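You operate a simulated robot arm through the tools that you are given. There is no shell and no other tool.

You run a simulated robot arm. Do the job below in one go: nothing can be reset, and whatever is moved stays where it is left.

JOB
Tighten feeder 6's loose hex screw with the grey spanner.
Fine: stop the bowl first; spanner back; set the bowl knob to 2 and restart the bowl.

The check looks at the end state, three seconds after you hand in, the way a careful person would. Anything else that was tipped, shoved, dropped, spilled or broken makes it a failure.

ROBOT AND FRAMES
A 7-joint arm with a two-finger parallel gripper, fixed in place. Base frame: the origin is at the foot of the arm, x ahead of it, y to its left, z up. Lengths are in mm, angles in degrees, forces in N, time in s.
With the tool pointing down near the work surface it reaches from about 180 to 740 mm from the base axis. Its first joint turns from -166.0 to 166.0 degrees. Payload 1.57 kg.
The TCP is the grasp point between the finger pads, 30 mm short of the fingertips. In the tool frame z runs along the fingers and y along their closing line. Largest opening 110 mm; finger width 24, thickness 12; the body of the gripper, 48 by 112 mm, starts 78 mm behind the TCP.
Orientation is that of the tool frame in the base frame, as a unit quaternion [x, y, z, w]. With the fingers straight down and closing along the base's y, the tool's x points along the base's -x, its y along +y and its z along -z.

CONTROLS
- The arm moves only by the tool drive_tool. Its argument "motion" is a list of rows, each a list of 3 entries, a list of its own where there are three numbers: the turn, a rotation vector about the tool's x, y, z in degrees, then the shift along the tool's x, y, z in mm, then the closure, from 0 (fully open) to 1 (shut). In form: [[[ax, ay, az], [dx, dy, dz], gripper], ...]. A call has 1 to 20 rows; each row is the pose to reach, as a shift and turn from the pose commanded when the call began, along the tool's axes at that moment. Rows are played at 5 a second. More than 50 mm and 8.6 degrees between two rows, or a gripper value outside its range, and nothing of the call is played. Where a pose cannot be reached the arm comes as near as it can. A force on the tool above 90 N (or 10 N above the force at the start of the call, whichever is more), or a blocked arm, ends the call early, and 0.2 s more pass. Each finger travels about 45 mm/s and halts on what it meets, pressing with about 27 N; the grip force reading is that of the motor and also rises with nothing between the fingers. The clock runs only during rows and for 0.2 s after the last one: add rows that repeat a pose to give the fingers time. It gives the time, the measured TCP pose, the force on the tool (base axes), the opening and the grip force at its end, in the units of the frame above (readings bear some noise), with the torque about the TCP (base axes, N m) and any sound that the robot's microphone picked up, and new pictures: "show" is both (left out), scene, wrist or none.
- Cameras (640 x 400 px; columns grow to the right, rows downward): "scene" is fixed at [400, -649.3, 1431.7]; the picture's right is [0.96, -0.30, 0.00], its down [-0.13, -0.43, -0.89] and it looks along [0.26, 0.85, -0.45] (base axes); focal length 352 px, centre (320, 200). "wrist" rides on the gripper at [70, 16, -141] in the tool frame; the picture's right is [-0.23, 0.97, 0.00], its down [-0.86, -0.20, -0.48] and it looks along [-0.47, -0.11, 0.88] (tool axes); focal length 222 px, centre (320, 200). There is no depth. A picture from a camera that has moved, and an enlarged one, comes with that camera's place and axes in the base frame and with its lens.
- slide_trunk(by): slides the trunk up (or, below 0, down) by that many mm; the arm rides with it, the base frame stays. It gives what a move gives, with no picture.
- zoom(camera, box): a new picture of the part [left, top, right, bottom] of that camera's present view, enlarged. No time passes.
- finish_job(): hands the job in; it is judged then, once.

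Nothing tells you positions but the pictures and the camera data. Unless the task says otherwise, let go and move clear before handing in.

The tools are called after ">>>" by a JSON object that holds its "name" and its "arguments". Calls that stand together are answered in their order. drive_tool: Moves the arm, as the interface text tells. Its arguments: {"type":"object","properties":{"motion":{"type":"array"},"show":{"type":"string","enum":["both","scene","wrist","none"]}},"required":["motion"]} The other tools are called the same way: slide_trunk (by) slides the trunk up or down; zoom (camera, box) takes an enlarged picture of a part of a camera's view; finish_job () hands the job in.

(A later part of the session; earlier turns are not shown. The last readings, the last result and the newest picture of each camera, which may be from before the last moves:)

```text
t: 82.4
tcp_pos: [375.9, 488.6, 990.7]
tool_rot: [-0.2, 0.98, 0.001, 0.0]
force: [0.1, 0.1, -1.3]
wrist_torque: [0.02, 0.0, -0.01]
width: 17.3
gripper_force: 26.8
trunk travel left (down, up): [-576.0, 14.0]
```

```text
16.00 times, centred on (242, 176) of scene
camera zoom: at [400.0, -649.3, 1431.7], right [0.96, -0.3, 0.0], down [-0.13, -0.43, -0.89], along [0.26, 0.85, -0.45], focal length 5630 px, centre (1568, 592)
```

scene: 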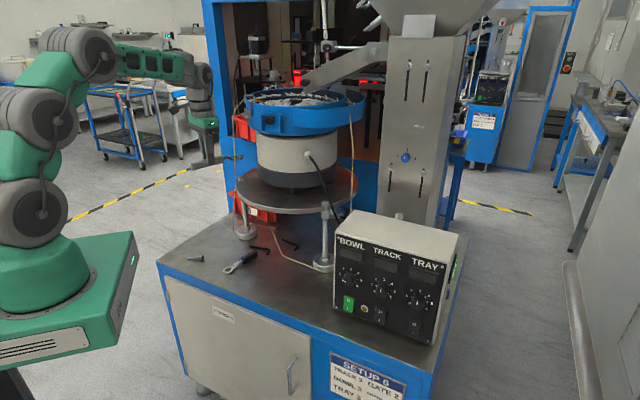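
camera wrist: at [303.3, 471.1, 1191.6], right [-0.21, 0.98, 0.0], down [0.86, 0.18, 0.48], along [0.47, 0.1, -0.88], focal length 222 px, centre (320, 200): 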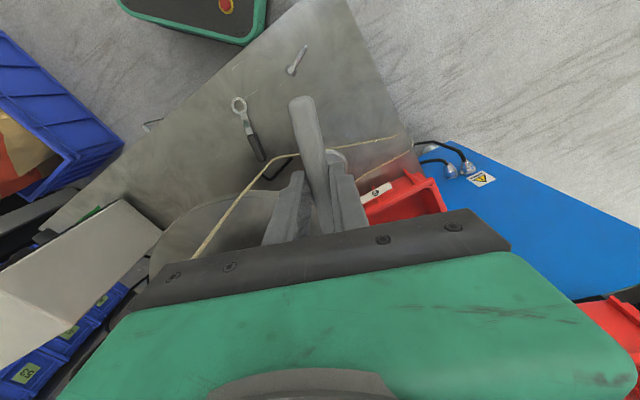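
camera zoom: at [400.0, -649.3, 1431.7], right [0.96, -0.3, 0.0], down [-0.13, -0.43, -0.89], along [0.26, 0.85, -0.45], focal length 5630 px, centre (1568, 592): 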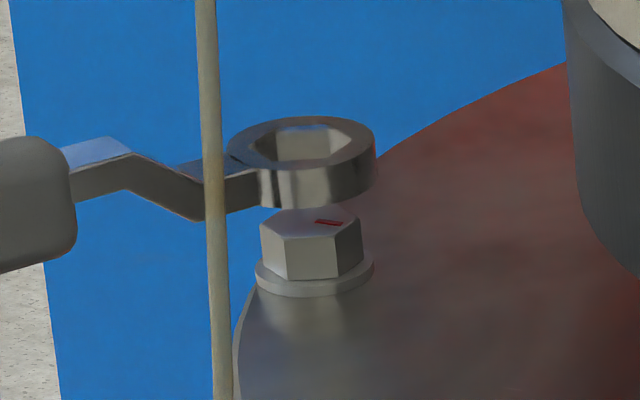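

>>> {"name": "drive_tool", "arguments": {"motion": [[[0, 0, 0], [-0.45, -0.35, 0], 1], [[0, 0, 0], [-0.85, -0.65, 0], 1], [[0, 0, 0], [-0.85, -0.65, 0], 1]], "show": "none"}}

>>> {"name": "zoom", "arguments": {"camera": "scene", "box": [237, 172, 247, 179]}}

```text
t: 83.2
tcp_pos: [377.9, 487.2, 991.6]
tool_rot: [-0.2, 0.98, 0.0, 0.0]
force: [-0.1, 1.0, -1.2]
wrist_torque: [-0.01, -0.01, 0.01]
width: 17.6
gripper_force: 26.8
trunk travel left (down, up): [-576.0, 14.0]
```

```text
16.00 times, centred on (242, 176) of scene
camera zoom: at [400.0, -649.3, 1431.7], right [0.96, -0.3, 0.0], down [-0.13, -0.43, -0.89], along [0.26, 0.85, -0.45], focal length 5630 px, centre (1568, 592)
```

zoom: 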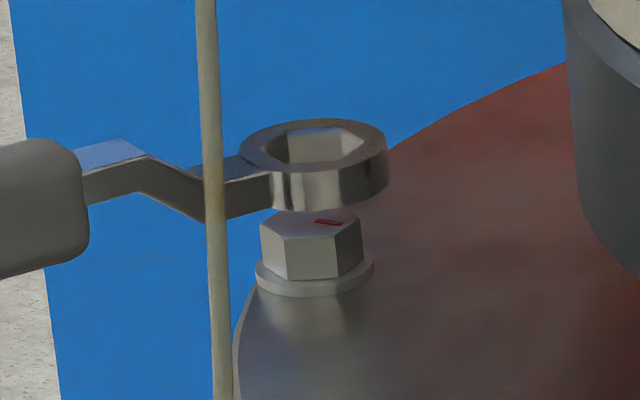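

>>> {"name": "drive_tool", "arguments": {"motion": [[[0, 0, 0], [0.7, 0.6, 0], 1], [[0, 0, 0], [1.4, 1.2, 0], 1], [[0, 0, 0], [1.4, 1.2, 0], 1], [[0, 0, 0], [1.4, 1.2, 0], 1]], "show": "none"}}

>>> {"name": "zoom", "arguments": {"camera": "scene", "box": [237, 172, 247, 179]}}

```text
t: 84.2
tcp_pos: [376.0, 488.3, 992.5]
tool_rot: [-0.2, 0.98, 0.001, 0.0]
force: [-1.4, -0.4, -2.0]
wrist_torque: [-0.06, 0.04, 0.01]
width: 17.4
gripper_force: 27.6
trunk travel left (down, up): [-576.0, 14.0]
```

```text
16.00 times, centred on (242, 176) of scene
camera zoom: at [400.0, -649.3, 1431.7], right [0.96, -0.3, 0.0], down [-0.13, -0.43, -0.89], along [0.26, 0.85, -0.45], focal length 5630 px, centre (1568, 592)
```

zoom: 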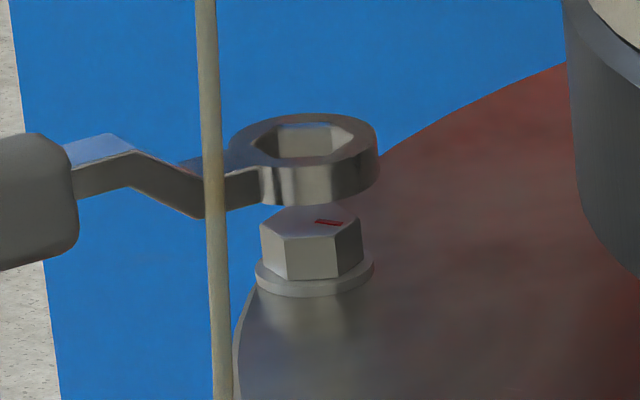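

Ring is back on the lift-off reference. Lowering vertically with the trunk to just above contact.

>>> {"name": "slide_trunk", "arguments": {"by": -9}}

>>> {"name": "zoom", "arguments": {"camera": "scene", "box": [237, 172, 247, 179]}}

```text
t: 84.8
tcp_pos: [375.2, 488.1, 982.6]
tool_rot: [-0.201, 0.98, 0.001, 0.001]
force: [0.4, 0.4, -0.4]
wrist_torque: [-0.03, 0.03, 0.0]
width: 17.3
gripper_force: 27.6
trunk travel left (down, up): [-567.0, 23.0]
```

```text
16.00 times, centred on (242, 176) of scene
camera zoom: at [400.0, -649.3, 1431.7], right [0.96, -0.3, 0.0], down [-0.13, -0.43, -0.89], along [0.26, 0.85, -0.45], focal length 5630 px, centre (1568, 592)
```

zoom: 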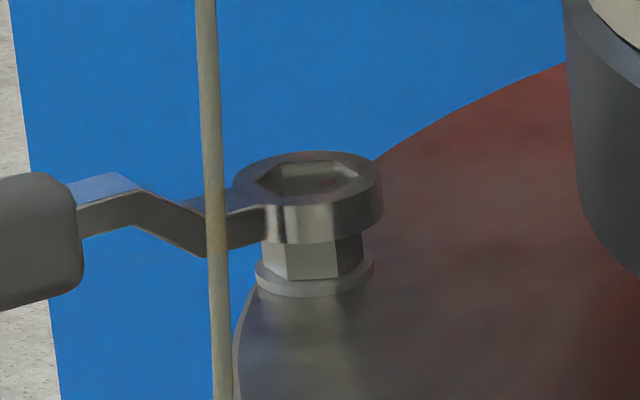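

>>> {"name": "slide_trunk", "arguments": {"by": -1.5}}

>>> {"name": "zoom", "arguments": {"camera": "scene", "box": [237, 172, 247, 179]}}

```text
t: 85.3
tcp_pos: [375.4, 488.0, 981.6]
tool_rot: [-0.2, 0.98, 0.002, 0.001]
force: [0.3, -0.1, 0.0]
wrist_torque: [0.01, -0.02, -0.01]
width: 17.3
gripper_force: 26.8
trunk travel left (down, up): [-566.0, 24.0]
```

```text
16.00 times, centred on (242, 176) of scene
camera zoom: at [400.0, -649.3, 1431.7], right [0.96, -0.3, 0.0], down [-0.13, -0.43, -0.89], along [0.26, 0.85, -0.45], focal length 5630 px, centre (1568, 592)
```

zoom: 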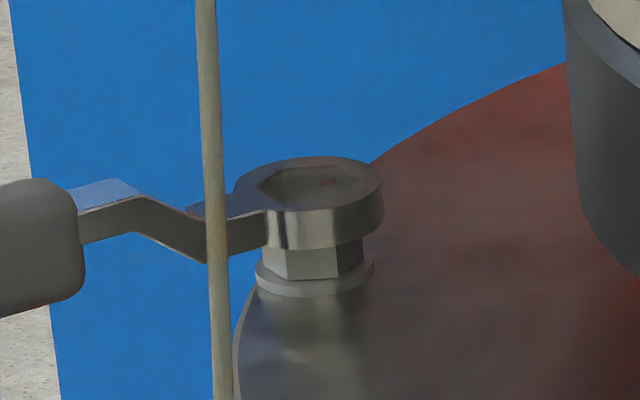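

>>> {"name": "drive_tool", "arguments": {"motion": [[[0, 0, 0], [0, 0, 0.5], 1], [[0, 0, 0], [0, 0, 1], 1], [[0, 0, 0], [0, 0, 1], 1]], "show": "none"}}

>>> {"name": "zoom", "arguments": {"camera": "scene", "box": [237, 172, 247, 179]}}

```text
t: 86.1
tcp_pos: [375.7, 488.4, 980.7]
tool_rot: [-0.2, 0.98, 0.001, 0.001]
force: [0.2, 1.1, 4.2]
wrist_torque: [0.22, -0.45, 0.01]
width: 17.2
gripper_force: 26.8
trunk travel left (down, up): [-566.0, 24.0]
```

```text
16.00 times, centred on (242, 176) of scene
camera zoom: at [400.0, -649.3, 1431.7], right [0.96, -0.3, 0.0], down [-0.13, -0.43, -0.89], along [0.26, 0.85, -0.45], focal length 5630 px, centre (1568, 592)
```

zoom: 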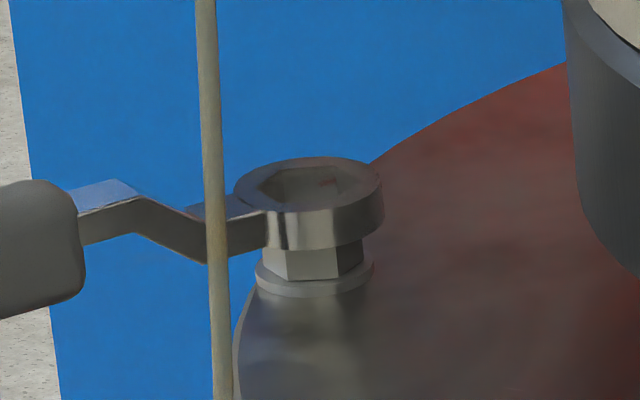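

Same near-side contact as last time; applying the same small correction.

>>> {"name": "drive_tool", "arguments": {"motion": [[[0, 0, 0], [0, 0, -0.8], 1], [[0, 0, 0], [0.8, 0.3, -0.8], 1], [[0, 0, 0], [0.8, 0.3, 0], 1], [[0, 0, 0], [0.8, 0.3, 0.6], 1], [[0, 0, 0], [0.8, 0.3, 0.6], 1]], "show": "none"}}

>>> {"name": "zoom", "arguments": {"camera": "scene", "box": [237, 172, 247, 179]}}

```text
t: 87.3
tcp_pos: [375.1, 487.0, 981.2]
tool_rot: [-0.201, 0.98, 0.002, 0.0]
force: [-2.1, -1.7, 7.6]
wrist_torque: [0.37, -0.69, 0.01]
width: 17.5
gripper_force: 26.7
trunk travel left (down, up): [-566.0, 24.0]
```

```text
16.00 times, centred on (242, 176) of scene
camera zoom: at [400.0, -649.3, 1431.7], right [0.96, -0.3, 0.0], down [-0.13, -0.43, -0.89], along [0.26, 0.85, -0.45], focal length 5630 px, centre (1568, 592)
```

zoom: 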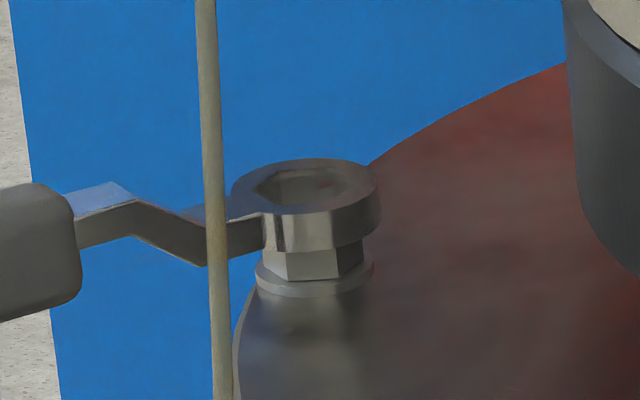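

>>> {"name": "drive_tool", "arguments": {"motion": [[[0, 0, 0], [0, 0, -1], 1], [[0, 0, 0], [0.4, 0.7, -1], 1], [[0, 0, 0], [0.4, 0.7, -0.3], 1], [[0, 0, 0], [0.4, 0.7, 0.2], 1], [[0, 0, 0], [0.4, 0.7, 0.2], 1]], "show": "none"}}

>>> {"name": "zoom", "arguments": {"camera": "scene", "box": [237, 172, 247, 179]}}

```text
t: 88.5
tcp_pos: [373.2, 488.2, 980.3]
tool_rot: [-0.201, 0.98, 0.001, 0.001]
force: [3.0, -0.9, 5.8]
wrist_torque: [0.32, -0.75, -0.15]
width: 17.1
gripper_force: 26.9
trunk travel left (down, up): [-566.0, 24.0]
```

```text
16.00 times, centred on (242, 176) of scene
camera zoom: at [400.0, -649.3, 1431.7], right [0.96, -0.3, 0.0], down [-0.13, -0.43, -0.89], along [0.26, 0.85, -0.45], focal length 5630 px, centre (1568, 592)
```

zoom: 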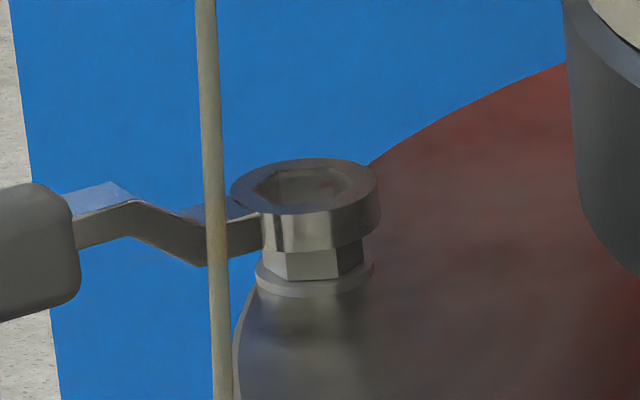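

The contact pattern and hex angles suggest the ring is about 8° off the head's flats (I backed off too far before lifting). I'll raise slightly and turn the spanner 8° clockwise about the screw axis.

>>> {"name": "drive_tool", "arguments": {"motion": [[[0, 0, 0], [0, 0, -2.5], 1], [[0, 0, 2], [-0.1, 3.7, -2.5], 1], [[0, 0, 4], [-0.3, 7.4, -2.5], 1], [[0, 0, 6], [-0.6, 11.1, -2.5], 1], [[0, 0, 8], [-1.0, 14.75, -2.5], 1], [[0, 0, 8], [-1.0, 14.75, -2.5], 1]], "show": "none"}}

>>> {"name": "zoom", "arguments": {"camera": "scene", "box": [237, 172, 247, 179]}}

```text
t: 89.9
tcp_pos: [370.6, 501.2, 982.2]
tool_rot: [-0.132, 0.991, 0.002, 0.0]
force: [-0.1, -0.1, -1.9]
wrist_torque: [0.0, 0.01, 0.05]
width: 17.0
gripper_force: 27.3
trunk travel left (down, up): [-566.0, 24.0]
```

```text
16.00 times, centred on (242, 176) of scene
camera zoom: at [400.0, -649.3, 1431.7], right [0.96, -0.3, 0.0], down [-0.13, -0.43, -0.89], along [0.26, 0.85, -0.45], focal length 5630 px, centre (1568, 592)
```

zoom: 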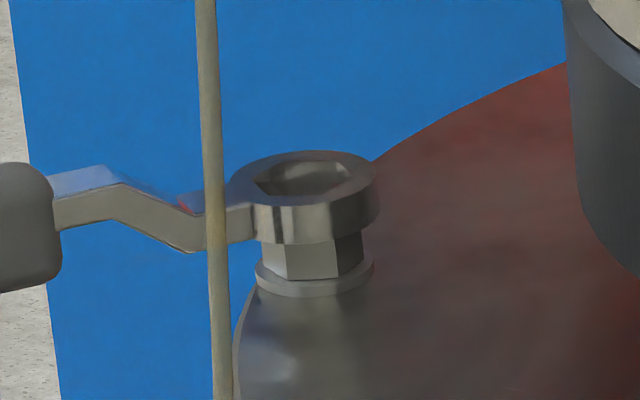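

>>> {"name": "drive_tool", "arguments": {"motion": [[[0, 0, 0], [-0.3, -0.1, 0], 1], [[0, 0, 0], [-0.3, -0.1, 1], 1], [[0, 0, 0], [-0.3, -0.1, 2], 1], [[0, 0, 0], [-0.3, -0.1, 2.6], 1], [[0, 0, 0], [-0.3, -0.1, 2.6], 1]], "show": "none"}}

>>> {"name": "zoom", "arguments": {"camera": "scene", "box": [237, 172, 247, 179]}}

```text
t: 91.1
tcp_pos: [369.0, 501.5, 980.2]
tool_rot: [-0.131, 0.991, 0.001, 0.001]
force: [-0.3, 0.8, 0.0]
wrist_torque: [0.03, -0.2, -0.02]
width: 17.4
gripper_force: 27.5
trunk travel left (down, up): [-566.0, 24.0]
```

```text
16.00 times, centred on (242, 176) of scene
camera zoom: at [400.0, -649.3, 1431.7], right [0.96, -0.3, 0.0], down [-0.13, -0.43, -0.89], along [0.26, 0.85, -0.45], focal length 5630 px, centre (1568, 592)
```

zoom: 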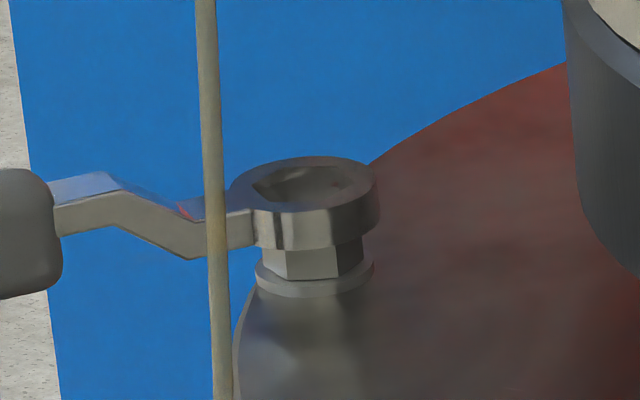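

>>> {"name": "drive_tool", "arguments": {"motion": [[[0, 0, 0], [0, 0, 0.4], 1], [[0, 0, 0], [0, 0, 0.4], 1]], "show": "none"}}

```text
t: 91.7
tcp_pos: [368.5, 501.9, 980.8]
tool_rot: [-0.131, 0.991, 0.001, 0.001]
force: [0.1, 0.2, 4.5]
wrist_torque: [0.13, -0.53, 0.0]
width: 17.2
gripper_force: 27.2
trunk travel left (down, up): [-566.0, 24.0]
```

>>> {"name": "drive_tool", "arguments": {"motion": [[[0, 0, 0], [0, 0, -0.9], 1], [[0, 0, 0], [0.8, 0, -0.9], 1], [[0, 0, 0], [0.8, 0, 0], 1], [[0, 0, 0], [0.8, 0, 0.4], 1], [[0, 0, 0], [0.8, 0, 0.4], 1]], "show": "none"}}

>>> {"name": "zoom", "arguments": {"camera": "scene", "box": [237, 172, 247, 179]}}

```text
t: 92.9
tcp_pos: [367.4, 501.2, 979.5]
tool_rot: [-0.131, 0.991, 0.002, 0.0]
force: [2.4, 0.9, 5.7]
wrist_torque: [0.22, -0.72, -0.01]
width: 17.3
gripper_force: 27.7
trunk travel left (down, up): [-566.0, 24.0]
```

```text
16.00 times, centred on (242, 176) of scene
camera zoom: at [400.0, -649.3, 1431.7], right [0.96, -0.3, 0.0], down [-0.13, -0.43, -0.89], along [0.26, 0.85, -0.45], focal length 5630 px, centre (1568, 592)
```

zoom: 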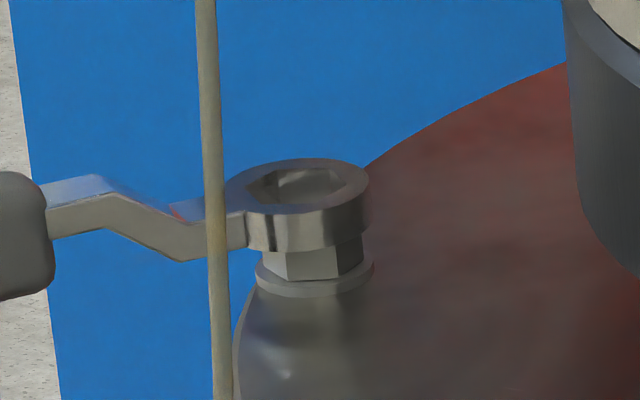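

>>> {"name": "drive_tool", "arguments": {"motion": [[[0, 0, 0], [0, 0, -1.5], 1], [[0, 0, 0], [-0.9, -0.5, -1.5], 1], [[0, 0, 0], [-1.7, -1, -1.5], 1], [[0, 0, 0], [-1.7, -1, -1.5], 1]], "show": "none"}}

>>> {"name": "zoom", "arguments": {"camera": "scene", "box": [237, 172, 247, 179]}}

```text
t: 93.9
tcp_pos: [370.0, 502.0, 980.6]
tool_rot: [-0.132, 0.991, 0.001, 0.001]
force: [-1.1, -1.0, -0.2]
wrist_torque: [0.0, 0.0, 0.01]
width: 17.0
gripper_force: 27.0
trunk travel left (down, up): [-566.0, 24.0]
```

```text
16.00 times, centred on (242, 176) of scene
camera zoom: at [400.0, -649.3, 1431.7], right [0.96, -0.3, 0.0], down [-0.13, -0.43, -0.89], along [0.26, 0.85, -0.45], focal length 5630 px, centre (1568, 592)
```

zoom: 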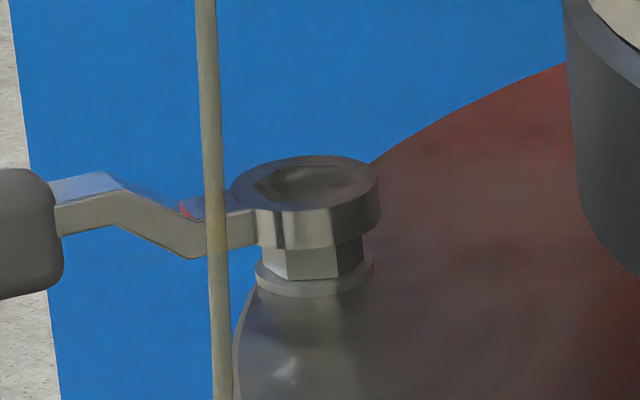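

>>> {"name": "drive_tool", "arguments": {"motion": [[[0, 0, 0], [0, 0, 0.6], 1], [[0, 0, 0], [0, 0, 1.2], 1], [[0, 0, 0], [0, 0, 1.2], 1]], "show": "none"}}

>>> {"name": "zoom", "arguments": {"camera": "scene", "box": [237, 172, 247, 179]}}

```text
t: 94.7
tcp_pos: [370.5, 502.0, 979.6]
tool_rot: [-0.131, 0.991, 0.001, 0.001]
force: [-2.5, -1.3, 3.5]
wrist_torque: [0.12, -0.38, -0.06]
width: 17.4
gripper_force: 27.1
trunk travel left (down, up): [-566.0, 24.0]
```

```text
16.00 times, centred on (242, 176) of scene
camera zoom: at [400.0, -649.3, 1431.7], right [0.96, -0.3, 0.0], down [-0.13, -0.43, -0.89], along [0.26, 0.85, -0.45], focal length 5630 px, centre (1568, 592)
```

zoom: 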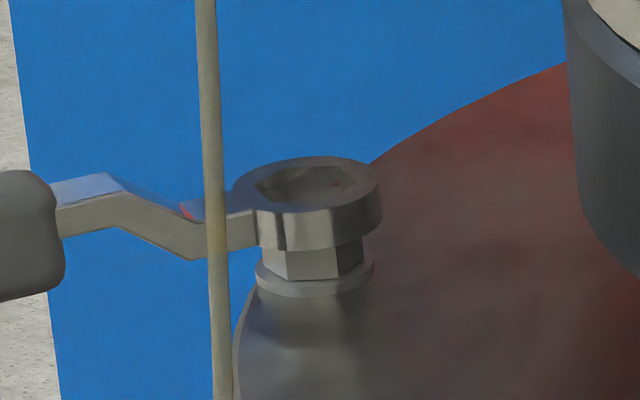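

Visual and contact cues both say the ring is ~0.6 mm too near the camera. Nudging it away and retrying.

>>> {"name": "drive_tool", "arguments": {"motion": [[[0, 0, 0], [0, 0, -0.9], 1], [[0, 0, 0], [-0.3, 0.8, -0.9], 1], [[0, 0, 0], [-0.3, 0.8, -0.9], 1], [[0, 0, 0], [-0.3, 0.8, 0], 1], [[0, 0, 0], [-0.3, 0.8, 0.5], 1], [[0, 0, 0], [-0.3, 0.8, 0.5], 1]], "show": "none"}}

>>> {"name": "zoom", "arguments": {"camera": "scene", "box": [237, 172, 247, 179]}}

```text
t: 96.1
tcp_pos: [368.8, 502.2, 979.5]
tool_rot: [-0.133, 0.991, 0.001, 0.002]
force: [-1.9, -0.4, 6.6]
wrist_torque: [0.19, -0.7, -0.01]
width: 17.4
gripper_force: 27.0
trunk travel left (down, up): [-566.0, 24.0]
```

```text
16.00 times, centred on (242, 176) of scene
camera zoom: at [400.0, -649.3, 1431.7], right [0.96, -0.3, 0.0], down [-0.13, -0.43, -0.89], along [0.26, 0.85, -0.45], focal length 5630 px, centre (1568, 592)
```

zoom: 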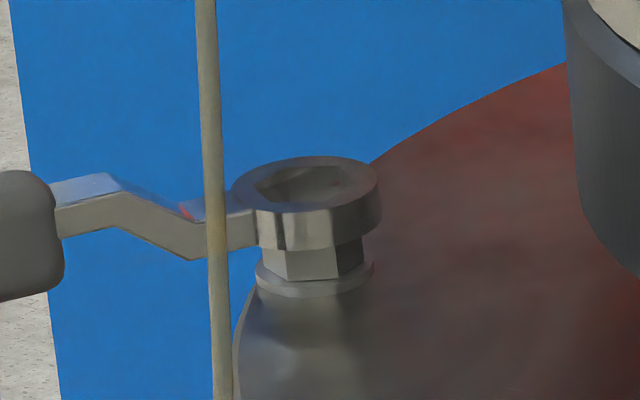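

Re-deriving the head's angle (about 54°, allowing for the oblique view), the 8° turn was the wrong way. I'll lift a little and turn back about 9.5°.

>>> {"name": "drive_tool", "arguments": {"motion": [[[0, 0, 0], [0, 0, -3], 1], [[0, 0, -2.4], [-0.1, -4.4, -3], 1], [[0, 0, -4.8], [-0.4, -8.8, -3], 1], [[0, 0, -7.2], [-0.8, -13.2, -3], 1], [[0, 0, -9.5], [-1.4, -17.5, -3], 1], [[0, 0, -9.5], [-1.4, -17.5, -3], 1]], "show": "none"}}

>>> {"name": "zoom", "arguments": {"camera": "scene", "box": [237, 172, 247, 179]}}

```text
t: 97.5
tcp_pos: [375.8, 485.0, 981.6]
tool_rot: [-0.214, 0.977, 0.0, 0.0]
force: [-0.1, 0.3, -1.4]
wrist_torque: [0.0, 0.01, 0.0]
width: 17.2
gripper_force: 27.0
trunk travel left (down, up): [-566.0, 24.0]
```

```text
16.00 times, centred on (242, 176) of scene
camera zoom: at [400.0, -649.3, 1431.7], right [0.96, -0.3, 0.0], down [-0.13, -0.43, -0.89], along [0.26, 0.85, -0.45], focal length 5630 px, centre (1568, 592)
```

zoom: 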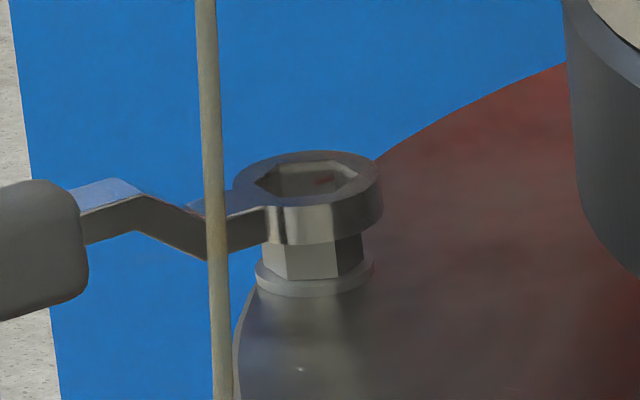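

>>> {"name": "drive_tool", "arguments": {"motion": [[[0, 0, 0], [0.3, 0.3, 0], 1], [[0, 0, 0], [0.65, 0.6, 0], 1], [[0, 0, 0], [0.65, 0.6, 0], 1]], "show": "none"}}

>>> {"name": "zoom", "arguments": {"camera": "scene", "box": [237, 172, 247, 179]}}

```text
t: 98.3
tcp_pos: [375.9, 486.6, 982.7]
tool_rot: [-0.213, 0.977, 0.0, 0.0]
force: [-0.7, -0.1, -1.1]
wrist_torque: [0.03, -0.01, 0.0]
width: 17.0
gripper_force: 27.3
trunk travel left (down, up): [-566.0, 24.0]
```

```text
16.00 times, centred on (242, 176) of scene
camera zoom: at [400.0, -649.3, 1431.7], right [0.96, -0.3, 0.0], down [-0.13, -0.43, -0.89], along [0.26, 0.85, -0.45], focal length 5630 px, centre (1568, 592)
```

zoom: 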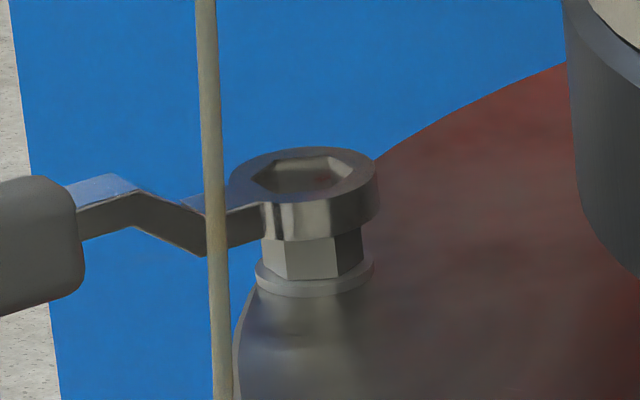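

>>> {"name": "drive_tool", "arguments": {"motion": [[[0, 0, 0], [0, 0, 0.8], 1], [[0, 0, 0], [0, 0, 1.6], 1], [[0, 0, 0], [0, 0, 2.4], 1], [[0, 0, 0], [0, 0, 2.4], 1]], "show": "none"}}

>>> {"name": "zoom", "arguments": {"camera": "scene", "box": [237, 172, 247, 179]}}

```text
t: 99.3
tcp_pos: [375.9, 485.2, 979.8]
tool_rot: [-0.213, 0.977, 0.001, 0.0]
force: [-0.1, -0.1, -0.5]
wrist_torque: [0.06, -0.04, 0.0]
width: 17.1
gripper_force: 26.7
trunk travel left (down, up): [-566.0, 24.0]
```

```text
16.00 times, centred on (242, 176) of scene
camera zoom: at [400.0, -649.3, 1431.7], right [0.96, -0.3, 0.0], down [-0.13, -0.43, -0.89], along [0.26, 0.85, -0.45], focal length 5630 px, centre (1568, 592)
```

zoom: 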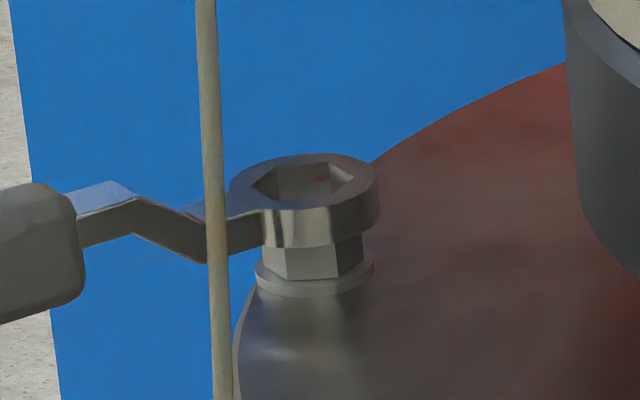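

>>> {"name": "drive_tool", "arguments": {"motion": [[[0, 0, 0], [0, 0, 0.7], 1], [[0, 0, 0], [0, 0, 1.3], 1], [[0, 0, 0], [0, 0, 1.3], 1]], "show": "none"}}

>>> {"name": "zoom", "arguments": {"camera": "scene", "box": [237, 172, 247, 179]}}

```text
t: 100.1
tcp_pos: [375.9, 486.0, 978.9]
tool_rot: [-0.213, 0.977, 0.001, 0.001]
force: [0.0, -0.1, 7.1]
wrist_torque: [0.27, -0.78, -0.02]
width: 17.6
gripper_force: 26.7
trunk travel left (down, up): [-566.0, 24.0]
```

```text
16.00 times, centred on (242, 176) of scene
camera zoom: at [400.0, -649.3, 1431.7], right [0.96, -0.3, 0.0], down [-0.13, -0.43, -0.89], along [0.26, 0.85, -0.45], focal length 5630 px, centre (1568, 592)
```

zoom: 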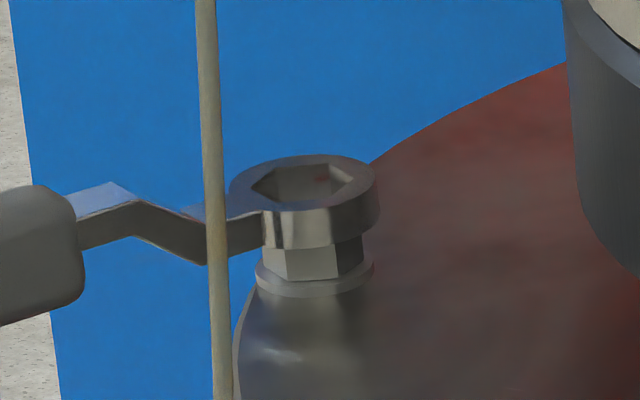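

>>> {"name": "drive_tool", "arguments": {"motion": [[[0, 0, 0], [0, 0, -1.2], 1], [[0, 0, 0], [0.1, -0.6, -1.2], 1], [[0, 0, 0], [0.1, -0.6, -1.2], 1], [[0, 0, 0], [0.1, -0.6, -0.4], 1], [[0, 0, 0], [0.1, -0.6, 0.2], 1], [[0, 0, 0], [0.1, -0.6, 0.2], 1]], "show": "none"}}

>>> {"name": "zoom", "arguments": {"camera": "scene", "box": [237, 172, 247, 179]}}

```text
t: 101.5
tcp_pos: [374.5, 485.7, 978.7]
tool_rot: [-0.214, 0.977, 0.002, 0.001]
force: [-0.6, 1.1, 7.0]
wrist_torque: [0.3, -0.78, 0.14]
width: 17.5
gripper_force: 27.3
trunk travel left (down, up): [-566.0, 24.0]
```

```text
16.00 times, centred on (242, 176) of scene
camera zoom: at [400.0, -649.3, 1431.7], right [0.96, -0.3, 0.0], down [-0.13, -0.43, -0.89], along [0.26, 0.85, -0.45], focal length 5630 px, centre (1568, 592)
```

zoom: 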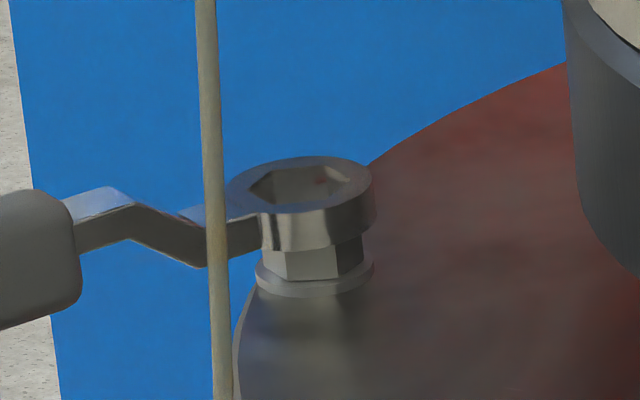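

>>> {"name": "drive_tool", "arguments": {"motion": [[[0, 0, 0], [0, 0, -1.4], 1], [[0, 0, 0], [-0.6, -0.2, -1.4], 1], [[0, 0, 0], [-1.1, -0.3, -1.4], 1], [[0, 0, 0], [-1.1, -0.3, -1.4], 1]], "show": "none"}}

>>> {"name": "zoom", "arguments": {"camera": "scene", "box": [237, 172, 247, 179]}}

```text
t: 102.5
tcp_pos: [377.6, 485.0, 979.0]
tool_rot: [-0.213, 0.977, 0.0, -0.001]
force: [-1.7, -1.8, -2.8]
wrist_torque: [-0.12, 0.21, -0.03]
width: 17.3
gripper_force: 27.3
trunk travel left (down, up): [-566.0, 24.0]
```

```text
16.00 times, centred on (242, 176) of scene
camera zoom: at [400.0, -649.3, 1431.7], right [0.96, -0.3, 0.0], down [-0.13, -0.43, -0.89], along [0.26, 0.85, -0.45], focal length 5630 px, centre (1568, 592)
```

zoom: 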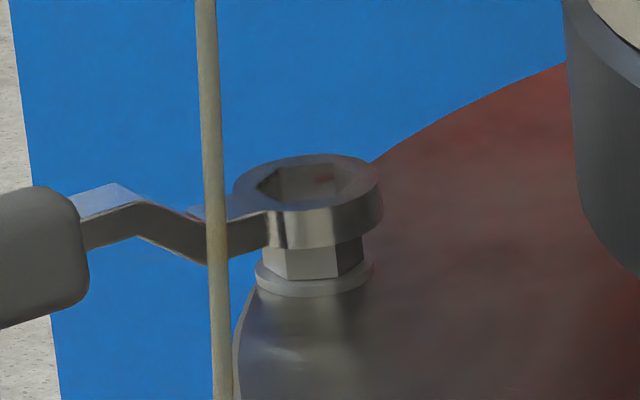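

>>> {"name": "drive_tool", "arguments": {"motion": [[[0, 0, 0], [0, 0, 0.7], 1], [[0, 0, 0], [0, 0, 1.4], 1], [[0, 0, 0], [0, 0, 1.4], 1]], "show": "none"}}

>>> {"name": "zoom", "arguments": {"camera": "scene", "box": [237, 172, 247, 179]}}

```text
t: 103.3
tcp_pos: [376.0, 484.8, 978.2]
tool_rot: [-0.213, 0.977, 0.002, 0.001]
force: [-3.0, -1.1, -0.6]
wrist_torque: [-0.01, 0.03, 0.05]
width: 17.5
gripper_force: 26.9
trunk travel left (down, up): [-566.0, 24.0]
```

```text
16.00 times, centred on (242, 176) of scene
camera zoom: at [400.0, -649.3, 1431.7], right [0.96, -0.3, 0.0], down [-0.13, -0.43, -0.89], along [0.26, 0.85, -0.45], focal length 5630 px, centre (1568, 592)
```

zoom: 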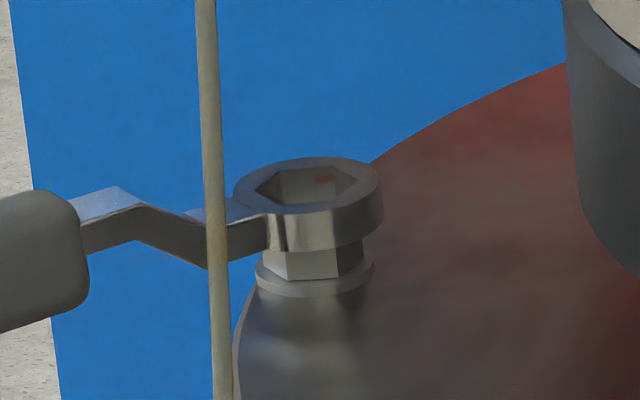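

>>> {"name": "drive_tool", "arguments": {"motion": [[[0, 0, 0], [0.2, 0, 0.7], 1], [[0, 0, 0], [0.2, 0, 1.5], 1], [[0, 0, 0], [0.2, 0, 1.5], 1]], "show": "none"}}

>>> {"name": "zoom", "arguments": {"camera": "scene", "box": [237, 172, 247, 179]}}

```text
t: 104.1
tcp_pos: [377.3, 486.3, 976.8]
tool_rot: [-0.214, 0.977, 0.001, 0.001]
force: [-3.1, -1.0, 1.3]
wrist_torque: [0.0, 0.02, 0.03]
width: 17.4
gripper_force: 27.0
trunk travel left (down, up): [-566.0, 24.0]
```

```text
16.00 times, centred on (242, 176) of scene
camera zoom: at [400.0, -649.3, 1431.7], right [0.96, -0.3, 0.0], down [-0.13, -0.43, -0.89], along [0.26, 0.85, -0.45], focal length 5630 px, centre (1568, 592)
```

zoom: 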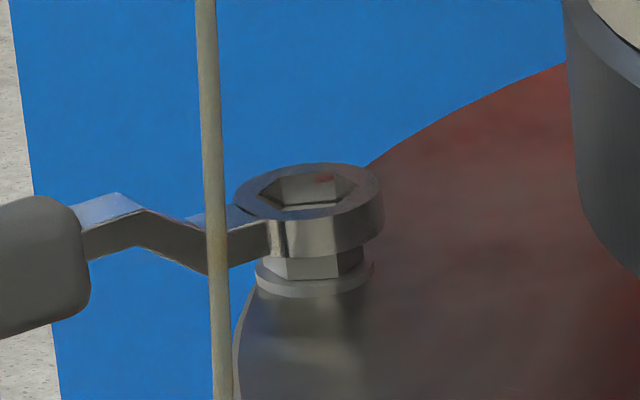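

It's slipping on. Lowering further.

>>> {"name": "drive_tool", "arguments": {"motion": [[[0, 0, 0], [0.1, 0, 1], 1], [[0, 0, 0], [0.2, 0, 2], 1], [[0, 0, 0], [0.2, 0, 3], 1], [[0, 0, 0], [0.2, 0, 3.8], 1], [[0, 0, 0], [0.2, 0, 3.8], 1]], "show": "none"}}

>>> {"name": "zoom", "arguments": {"camera": "scene", "box": [237, 172, 247, 179]}}

```text
t: 105.3
tcp_pos: [376.6, 485.6, 972.6]
tool_rot: [-0.215, 0.977, 0.001, 0.001]
force: [-6.1, -2.9, 1.3]
wrist_torque: [-0.07, 0.02, -0.05]
width: 17.5
gripper_force: 26.6
trunk travel left (down, up): [-566.0, 24.0]
```

```text
16.00 times, centred on (242, 176) of scene
camera zoom: at [400.0, -649.3, 1431.7], right [0.96, -0.3, 0.0], down [-0.13, -0.43, -0.89], along [0.26, 0.85, -0.45], focal length 5630 px, centre (1568, 592)
```

zoom: 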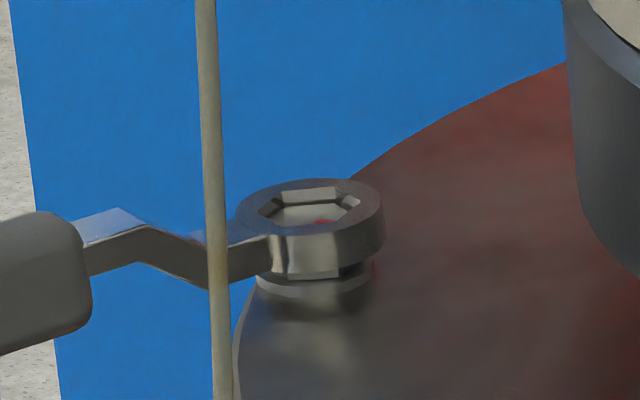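

>>> {"name": "drive_tool", "arguments": {"motion": [[[0, 0, 0], [0.3, 0, 1], 1], [[0, 0, 0], [0.5, 0, 2], 1], [[0, 0, 0], [0.5, 0, 2], 1]], "show": "none"}}

>>> {"name": "zoom", "arguments": {"camera": "scene", "box": [237, 172, 247, 179]}}

>>> {"name": "zoom", "arguments": {"camera": "scene", "box": [200, 140, 260, 190]}}

```text
t: 106.1
tcp_pos: [376.2, 486.3, 971.6]
tool_rot: [-0.213, 0.977, 0.001, 0.001]
force: [-2.2, 0.9, 0.3]
wrist_torque: [0.01, 0.05, 0.03]
width: 17.3
gripper_force: 27.2
trunk travel left (down, up): [-566.0, 24.0]
```

```text
16.00 times, centred on (242, 176) of scene
camera zoom: at [400.0, -649.3, 1431.7], right [0.96, -0.3, 0.0], down [-0.13, -0.43, -0.89], along [0.26, 0.85, -0.45], focal length 5630 px, centre (1568, 592)
```

zoom: 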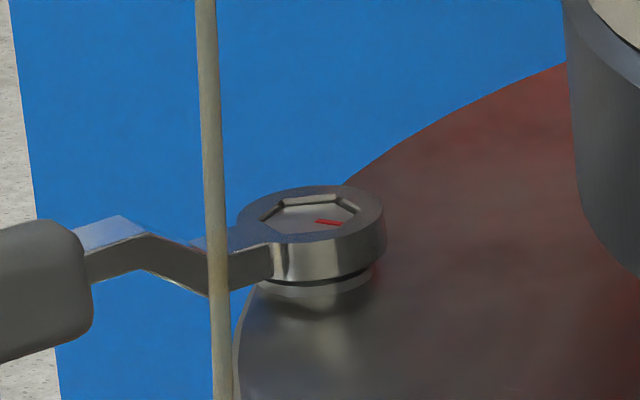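

```text
8.00 times, centred on (230, 165) of scene
camera zoom: at [400.0, -649.3, 1431.7], right [0.96, -0.3, 0.0], down [-0.13, -0.43, -0.89], along [0.26, 0.85, -0.45], focal length 2815 px, centre (1040, 480)
```

zoom: 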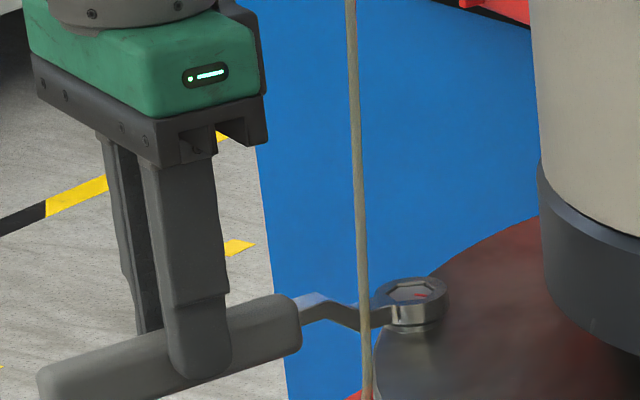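

Engaged with low loads. Third clockwise stroke, watching for the torque to rise.

>>> {"name": "drive_tool", "arguments": {"motion": [[[0, 0, 2.5], [-0.1, 4.62, 0], 1], [[0, 0, 5], [-0.4, 9.24, 0], 1], [[0, 0, 7.5], [-0.91, 13.84, 0], 1], [[0, 0, 10], [-1.61, 18.41, 0], 1], [[0, 0, 12.5], [-2.51, 22.94, 0], 1], [[0, 0, 15], [-3.61, 27.43, 0], 1], [[0, 0, 17.5], [-4.91, 31.88, 0], 1], [[0, 0, 20], [-6.39, 36.25, 0], 1], [[0, 0, 20], [-6.39, 36.25, 0], 1]], "show": "none"}}

>>> {"name": "zoom", "arguments": {"camera": "scene", "box": [237, 172, 247, 179]}}

```text
t: 108.1
tcp_pos: [367.3, 520.1, 970.8]
tool_rot: [-0.039, 0.999, 0.0, 0.0]
force: [0.6, -5.7, 0.8]
wrist_torque: [-0.22, -0.1, 0.45]
width: 17.5
gripper_force: 27.1
trunk travel left (down, up): [-566.0, 24.0]
```

```text
16.00 times, centred on (242, 176) of scene
camera zoom: at [400.0, -649.3, 1431.7], right [0.96, -0.3, 0.0], down [-0.13, -0.43, -0.89], along [0.26, 0.85, -0.45], focal length 5630 px, centre (1568, 592)
```

zoom: 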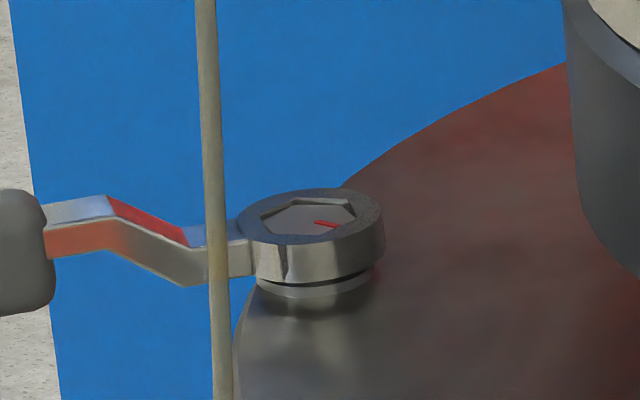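

Now there's real resistance (about 1 N·m at the screw) — it's tightening. Continuing in smaller steps.

>>> {"name": "drive_tool", "arguments": {"motion": [[[0, 0, 2], [-0.07, 3.7, 0], 1], [[0, 0, 4], [-0.26, 7.39, 0], 1], [[0, 0, 6], [-0.58, 11.08, 0], 1], [[0, 0, 6], [-0.58, 11.08, 0], 1]], "show": "none"}}

>>> {"name": "zoom", "arguments": {"camera": "scene", "box": [237, 172, 247, 179]}}

```text
t: 109.1
tcp_pos: [366.4, 529.3, 971.3]
tool_rot: [0.012, 1.0, 0.0, -0.001]
force: [-4.4, -21.7, -1.7]
wrist_torque: [-0.62, 0.73, 0.49]
width: 18.2
gripper_force: 27.7
trunk travel left (down, up): [-566.0, 24.0]
```

```text
16.00 times, centred on (242, 176) of scene
camera zoom: at [400.0, -649.3, 1431.7], right [0.96, -0.3, 0.0], down [-0.13, -0.43, -0.89], along [0.26, 0.85, -0.45], focal length 5630 px, centre (1568, 592)
```

zoom: 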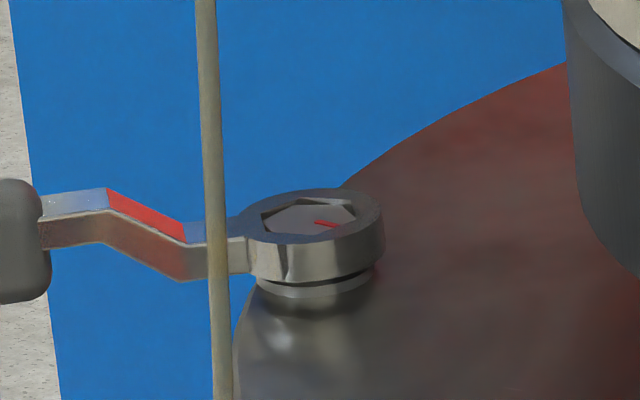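

Torque is now about 2.8 N·m and climbing steeply, so the screw is seating. A few more degrees.

>>> {"name": "drive_tool", "arguments": {"motion": [[[0, 0, 1.5], [-0.04, 2.8, 0], 1], [[0, 0, 3], [-0.15, 5.55, 0], 1], [[0, 0, 4.5], [-0.33, 8.3, 0], 1], [[0, 0, 4.5], [-0.33, 8.3, 0], 1]], "show": "none"}}

>>> {"name": "zoom", "arguments": {"camera": "scene", "box": [237, 172, 247, 179]}}

>>> {"name": "zoom", "arguments": {"camera": "scene", "box": [200, 140, 260, 190]}}

```text
t: 110.1
tcp_pos: [366.8, 536.1, 971.1]
tool_rot: [0.052, 0.999, -0.002, -0.001]
force: [-0.2, -38.7, -0.1]
wrist_torque: [-0.92, 0.74, 0.63]
width: 18.5
gripper_force: 27.1
trunk travel left (down, up): [-566.0, 24.0]
```

```text
16.00 times, centred on (242, 176) of scene
camera zoom: at [400.0, -649.3, 1431.7], right [0.96, -0.3, 0.0], down [-0.13, -0.43, -0.89], along [0.26, 0.85, -0.45], focal length 5630 px, centre (1568, 592)
```

zoom: 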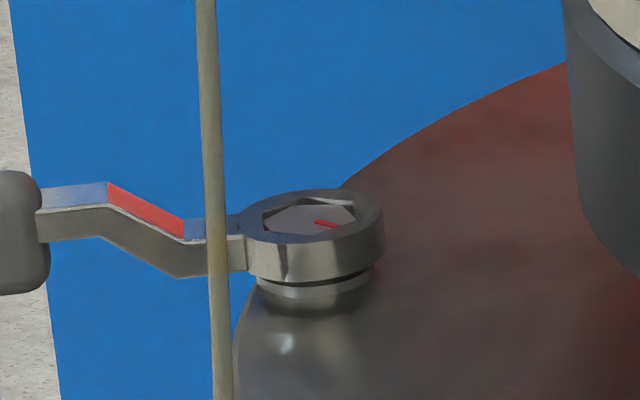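

```text
8.00 times, centred on (230, 165) of scene
camera zoom: at [400.0, -649.3, 1431.7], right [0.96, -0.3, 0.0], down [-0.13, -0.43, -0.89], along [0.26, 0.85, -0.45], focal length 2815 px, centre (1040, 480)
```

zoom: 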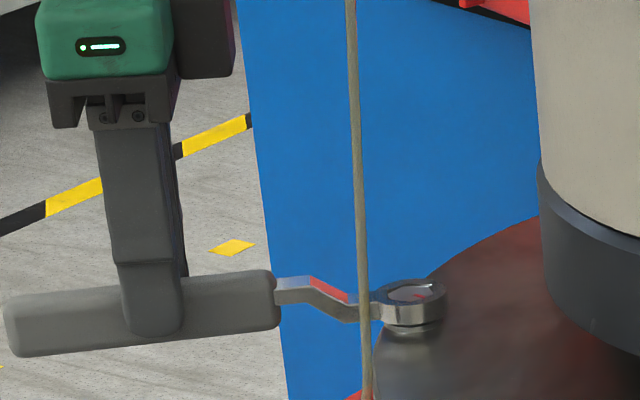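

About 4.7 N·m with the head no longer turning. One more firm pull to be sure it is tight.

>>> {"name": "drive_tool", "arguments": {"motion": [[[0, 0, 1.5], [-0.04, 2.8, 0], 1], [[0, 0, 3], [-0.15, 5.55, 0], 1], [[0, 0, 4.5], [-0.33, 8.3, 0], 1], [[0, 0, 4.5], [-0.33, 8.3, 0], 1]], "show": "none"}}

>>> {"name": "zoom", "arguments": {"camera": "scene", "box": [237, 172, 247, 179]}}

>>> {"name": "zoom", "arguments": {"camera": "scene", "box": [200, 140, 260, 190]}}

```text
t: 111.1
tcp_pos: [366.8, 542.2, 972.1]
tool_rot: [0.092, 0.996, -0.003, -0.001]
force: [3.1, -48.4, 1.0]
wrist_torque: [-1.06, 0.38, 0.73]
width: 19.6
gripper_force: 26.9
trunk travel left (down, up): [-566.0, 24.0]
```

```text
16.00 times, centred on (242, 176) of scene
camera zoom: at [400.0, -649.3, 1431.7], right [0.96, -0.3, 0.0], down [-0.13, -0.43, -0.89], along [0.26, 0.85, -0.45], focal length 5630 px, centre (1568, 592)
```

zoom: 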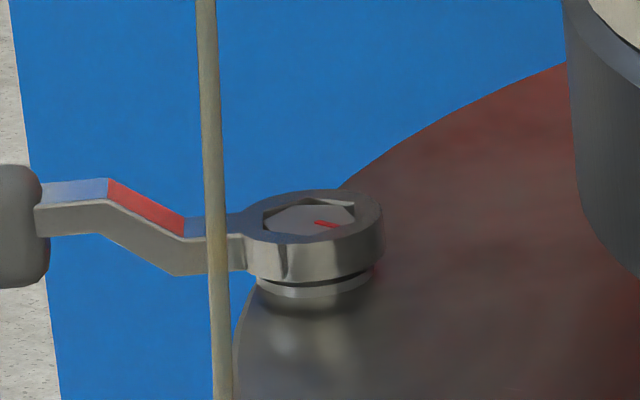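

```text
8.00 times, centred on (230, 165) of scene
camera zoom: at [400.0, -649.3, 1431.7], right [0.96, -0.3, 0.0], down [-0.13, -0.43, -0.89], along [0.26, 0.85, -0.45], focal length 2815 px, centre (1040, 480)
```

zoom: 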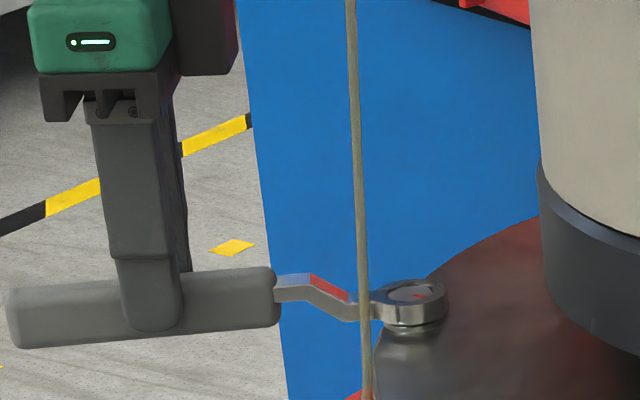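

About 5.8 N·m with no further movement of the head, so it's tight. Now I'll ease the spanner back into the free play so it can be lifted off without load.

>>> {"name": "drive_tool", "arguments": {"motion": [[[0, 0, -3], [-0.15, -5.55, 0], 1], [[0, 0, -6], [-0.58, -11.08, 0], 1], [[0, 0, -9], [-1.3, -16.58, 0], 1], [[0, 0, -12], [-2.32, -22.04, 0], 1], [[0, 0, -15], [-3.61, -27.43, 0], 1], [[0, 0, -17], [-4.63, -31, 0], 1], [[0, 0, -17], [-4.63, -31, 0], 1]], "show": "none"}}

>>> {"name": "zoom", "arguments": {"camera": "scene", "box": [237, 172, 247, 179]}}

```text
t: 112.7
tcp_pos: [367.5, 517.5, 972.7]
tool_rot: [-0.059, 0.998, 0.002, 0.001]
force: [-12.2, 1.6, 7.8]
wrist_torque: [0.12, -0.41, 0.46]
width: 17.5
gripper_force: 26.6
trunk travel left (down, up): [-566.0, 24.0]
```

```text
16.00 times, centred on (242, 176) of scene
camera zoom: at [400.0, -649.3, 1431.7], right [0.96, -0.3, 0.0], down [-0.13, -0.43, -0.89], along [0.26, 0.85, -0.45], focal length 5630 px, centre (1568, 592)
```

zoom: 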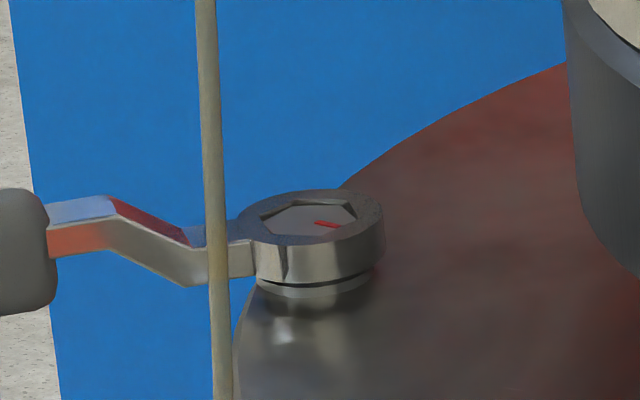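

>>> {"name": "drive_tool", "arguments": {"motion": [[[0, 0, -0.5], [0.4, 0, -0.2], 1], [[0, 0, -1], [0.8, -0.6, -0.4], 1], [[0, 0, -1], [0.8, -0.6, -0.4], 1]], "show": "none"}}

```text
t: 113.5
tcp_pos: [368.0, 514.6, 971.5]
tool_rot: [-0.066, 0.998, 0.001, 0.001]
force: [-3.7, 0.5, 5.9]
wrist_torque: [0.1, -0.51, 0.45]
width: 17.6
gripper_force: 27.1
trunk travel left (down, up): [-566.0, 24.0]
```

>>> {"name": "drive_tool", "arguments": {"motion": [[[0, 0, -1.5], [0.1, -2.8, -0.4], 1], [[0, 0, -3], [0.1, -5.5, -0.8], 1], [[0, 0, -3], [0.1, -5.5, -0.8], 1]], "show": "none"}}

>>> {"name": "zoom", "arguments": {"camera": "scene", "box": [237, 172, 247, 179]}}

```text
t: 114.3
tcp_pos: [368.3, 510.5, 971.8]
tool_rot: [-0.092, 0.996, 0.001, 0.0]
force: [5.8, 2.9, -1.5]
wrist_torque: [0.04, -0.08, 0.15]
width: 17.5
gripper_force: 27.0
trunk travel left (down, up): [-566.0, 24.0]
```

```text
16.00 times, centred on (242, 176) of scene
camera zoom: at [400.0, -649.3, 1431.7], right [0.96, -0.3, 0.0], down [-0.13, -0.43, -0.89], along [0.26, 0.85, -0.45], focal length 5630 px, centre (1568, 592)
```

zoom: 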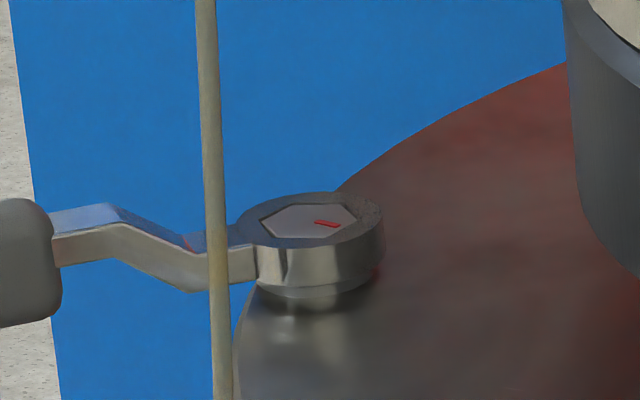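

>>> {"name": "drive_tool", "arguments": {"motion": [[[0, 0, 0], [-0.3, 0.2, 0], 1], [[0, 0, 0], [-0.3, 0.2, 0], 1]], "show": "none"}}

>>> {"name": "slide_trunk", "arguments": {"by": 22}}

>>> {"name": "zoom", "arguments": {"camera": "scene", "box": [237, 172, 247, 179]}}

>>> {"name": "zoom", "arguments": {"camera": "scene", "box": [200, 140, 260, 190]}}

```text
t: 114.9
tcp_pos: [368.5, 511.2, 971.2]
tool_rot: [-0.093, 0.996, 0.001, 0.0]
force: [5.9, 0.9, -1.9]
wrist_torque: [0.05, -0.16, 0.05]
width: 17.4
gripper_force: 26.7
trunk travel left (down, up): [-566.0, 24.0]
```

```text
t: 115.6
tcp_pos: [368.1, 510.9, 993.5]
tool_rot: [-0.092, 0.996, 0.0, 0.0]
force: [-0.4, -0.4, -2.0]
wrist_torque: [-0.02, -0.01, -0.01]
width: 17.4
gripper_force: 27.0
trunk travel left (down, up): [-588.0, 2.0]
```

```text
16.00 times, centred on (242, 176) of scene
camera zoom: at [400.0, -649.3, 1431.7], right [0.96, -0.3, 0.0], down [-0.13, -0.43, -0.89], along [0.26, 0.85, -0.45], focal length 5630 px, centre (1568, 592)
```

zoom: 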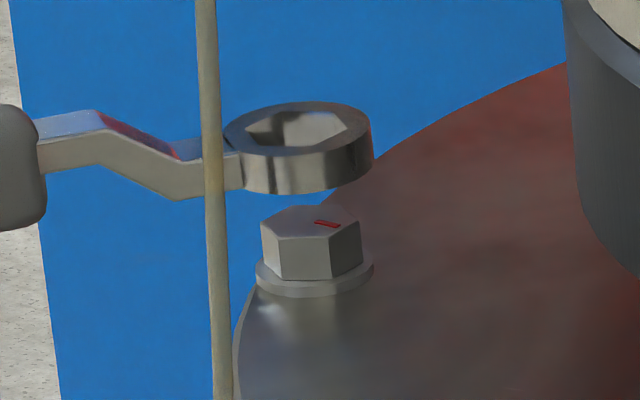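

```text
8.00 times, centred on (230, 165) of scene
camera zoom: at [400.0, -649.3, 1431.7], right [0.96, -0.3, 0.0], down [-0.13, -0.43, -0.89], along [0.26, 0.85, -0.45], focal length 2815 px, centre (1040, 480)
```

zoom: 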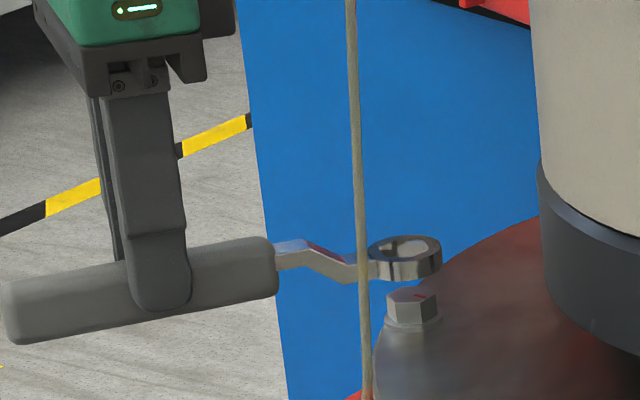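

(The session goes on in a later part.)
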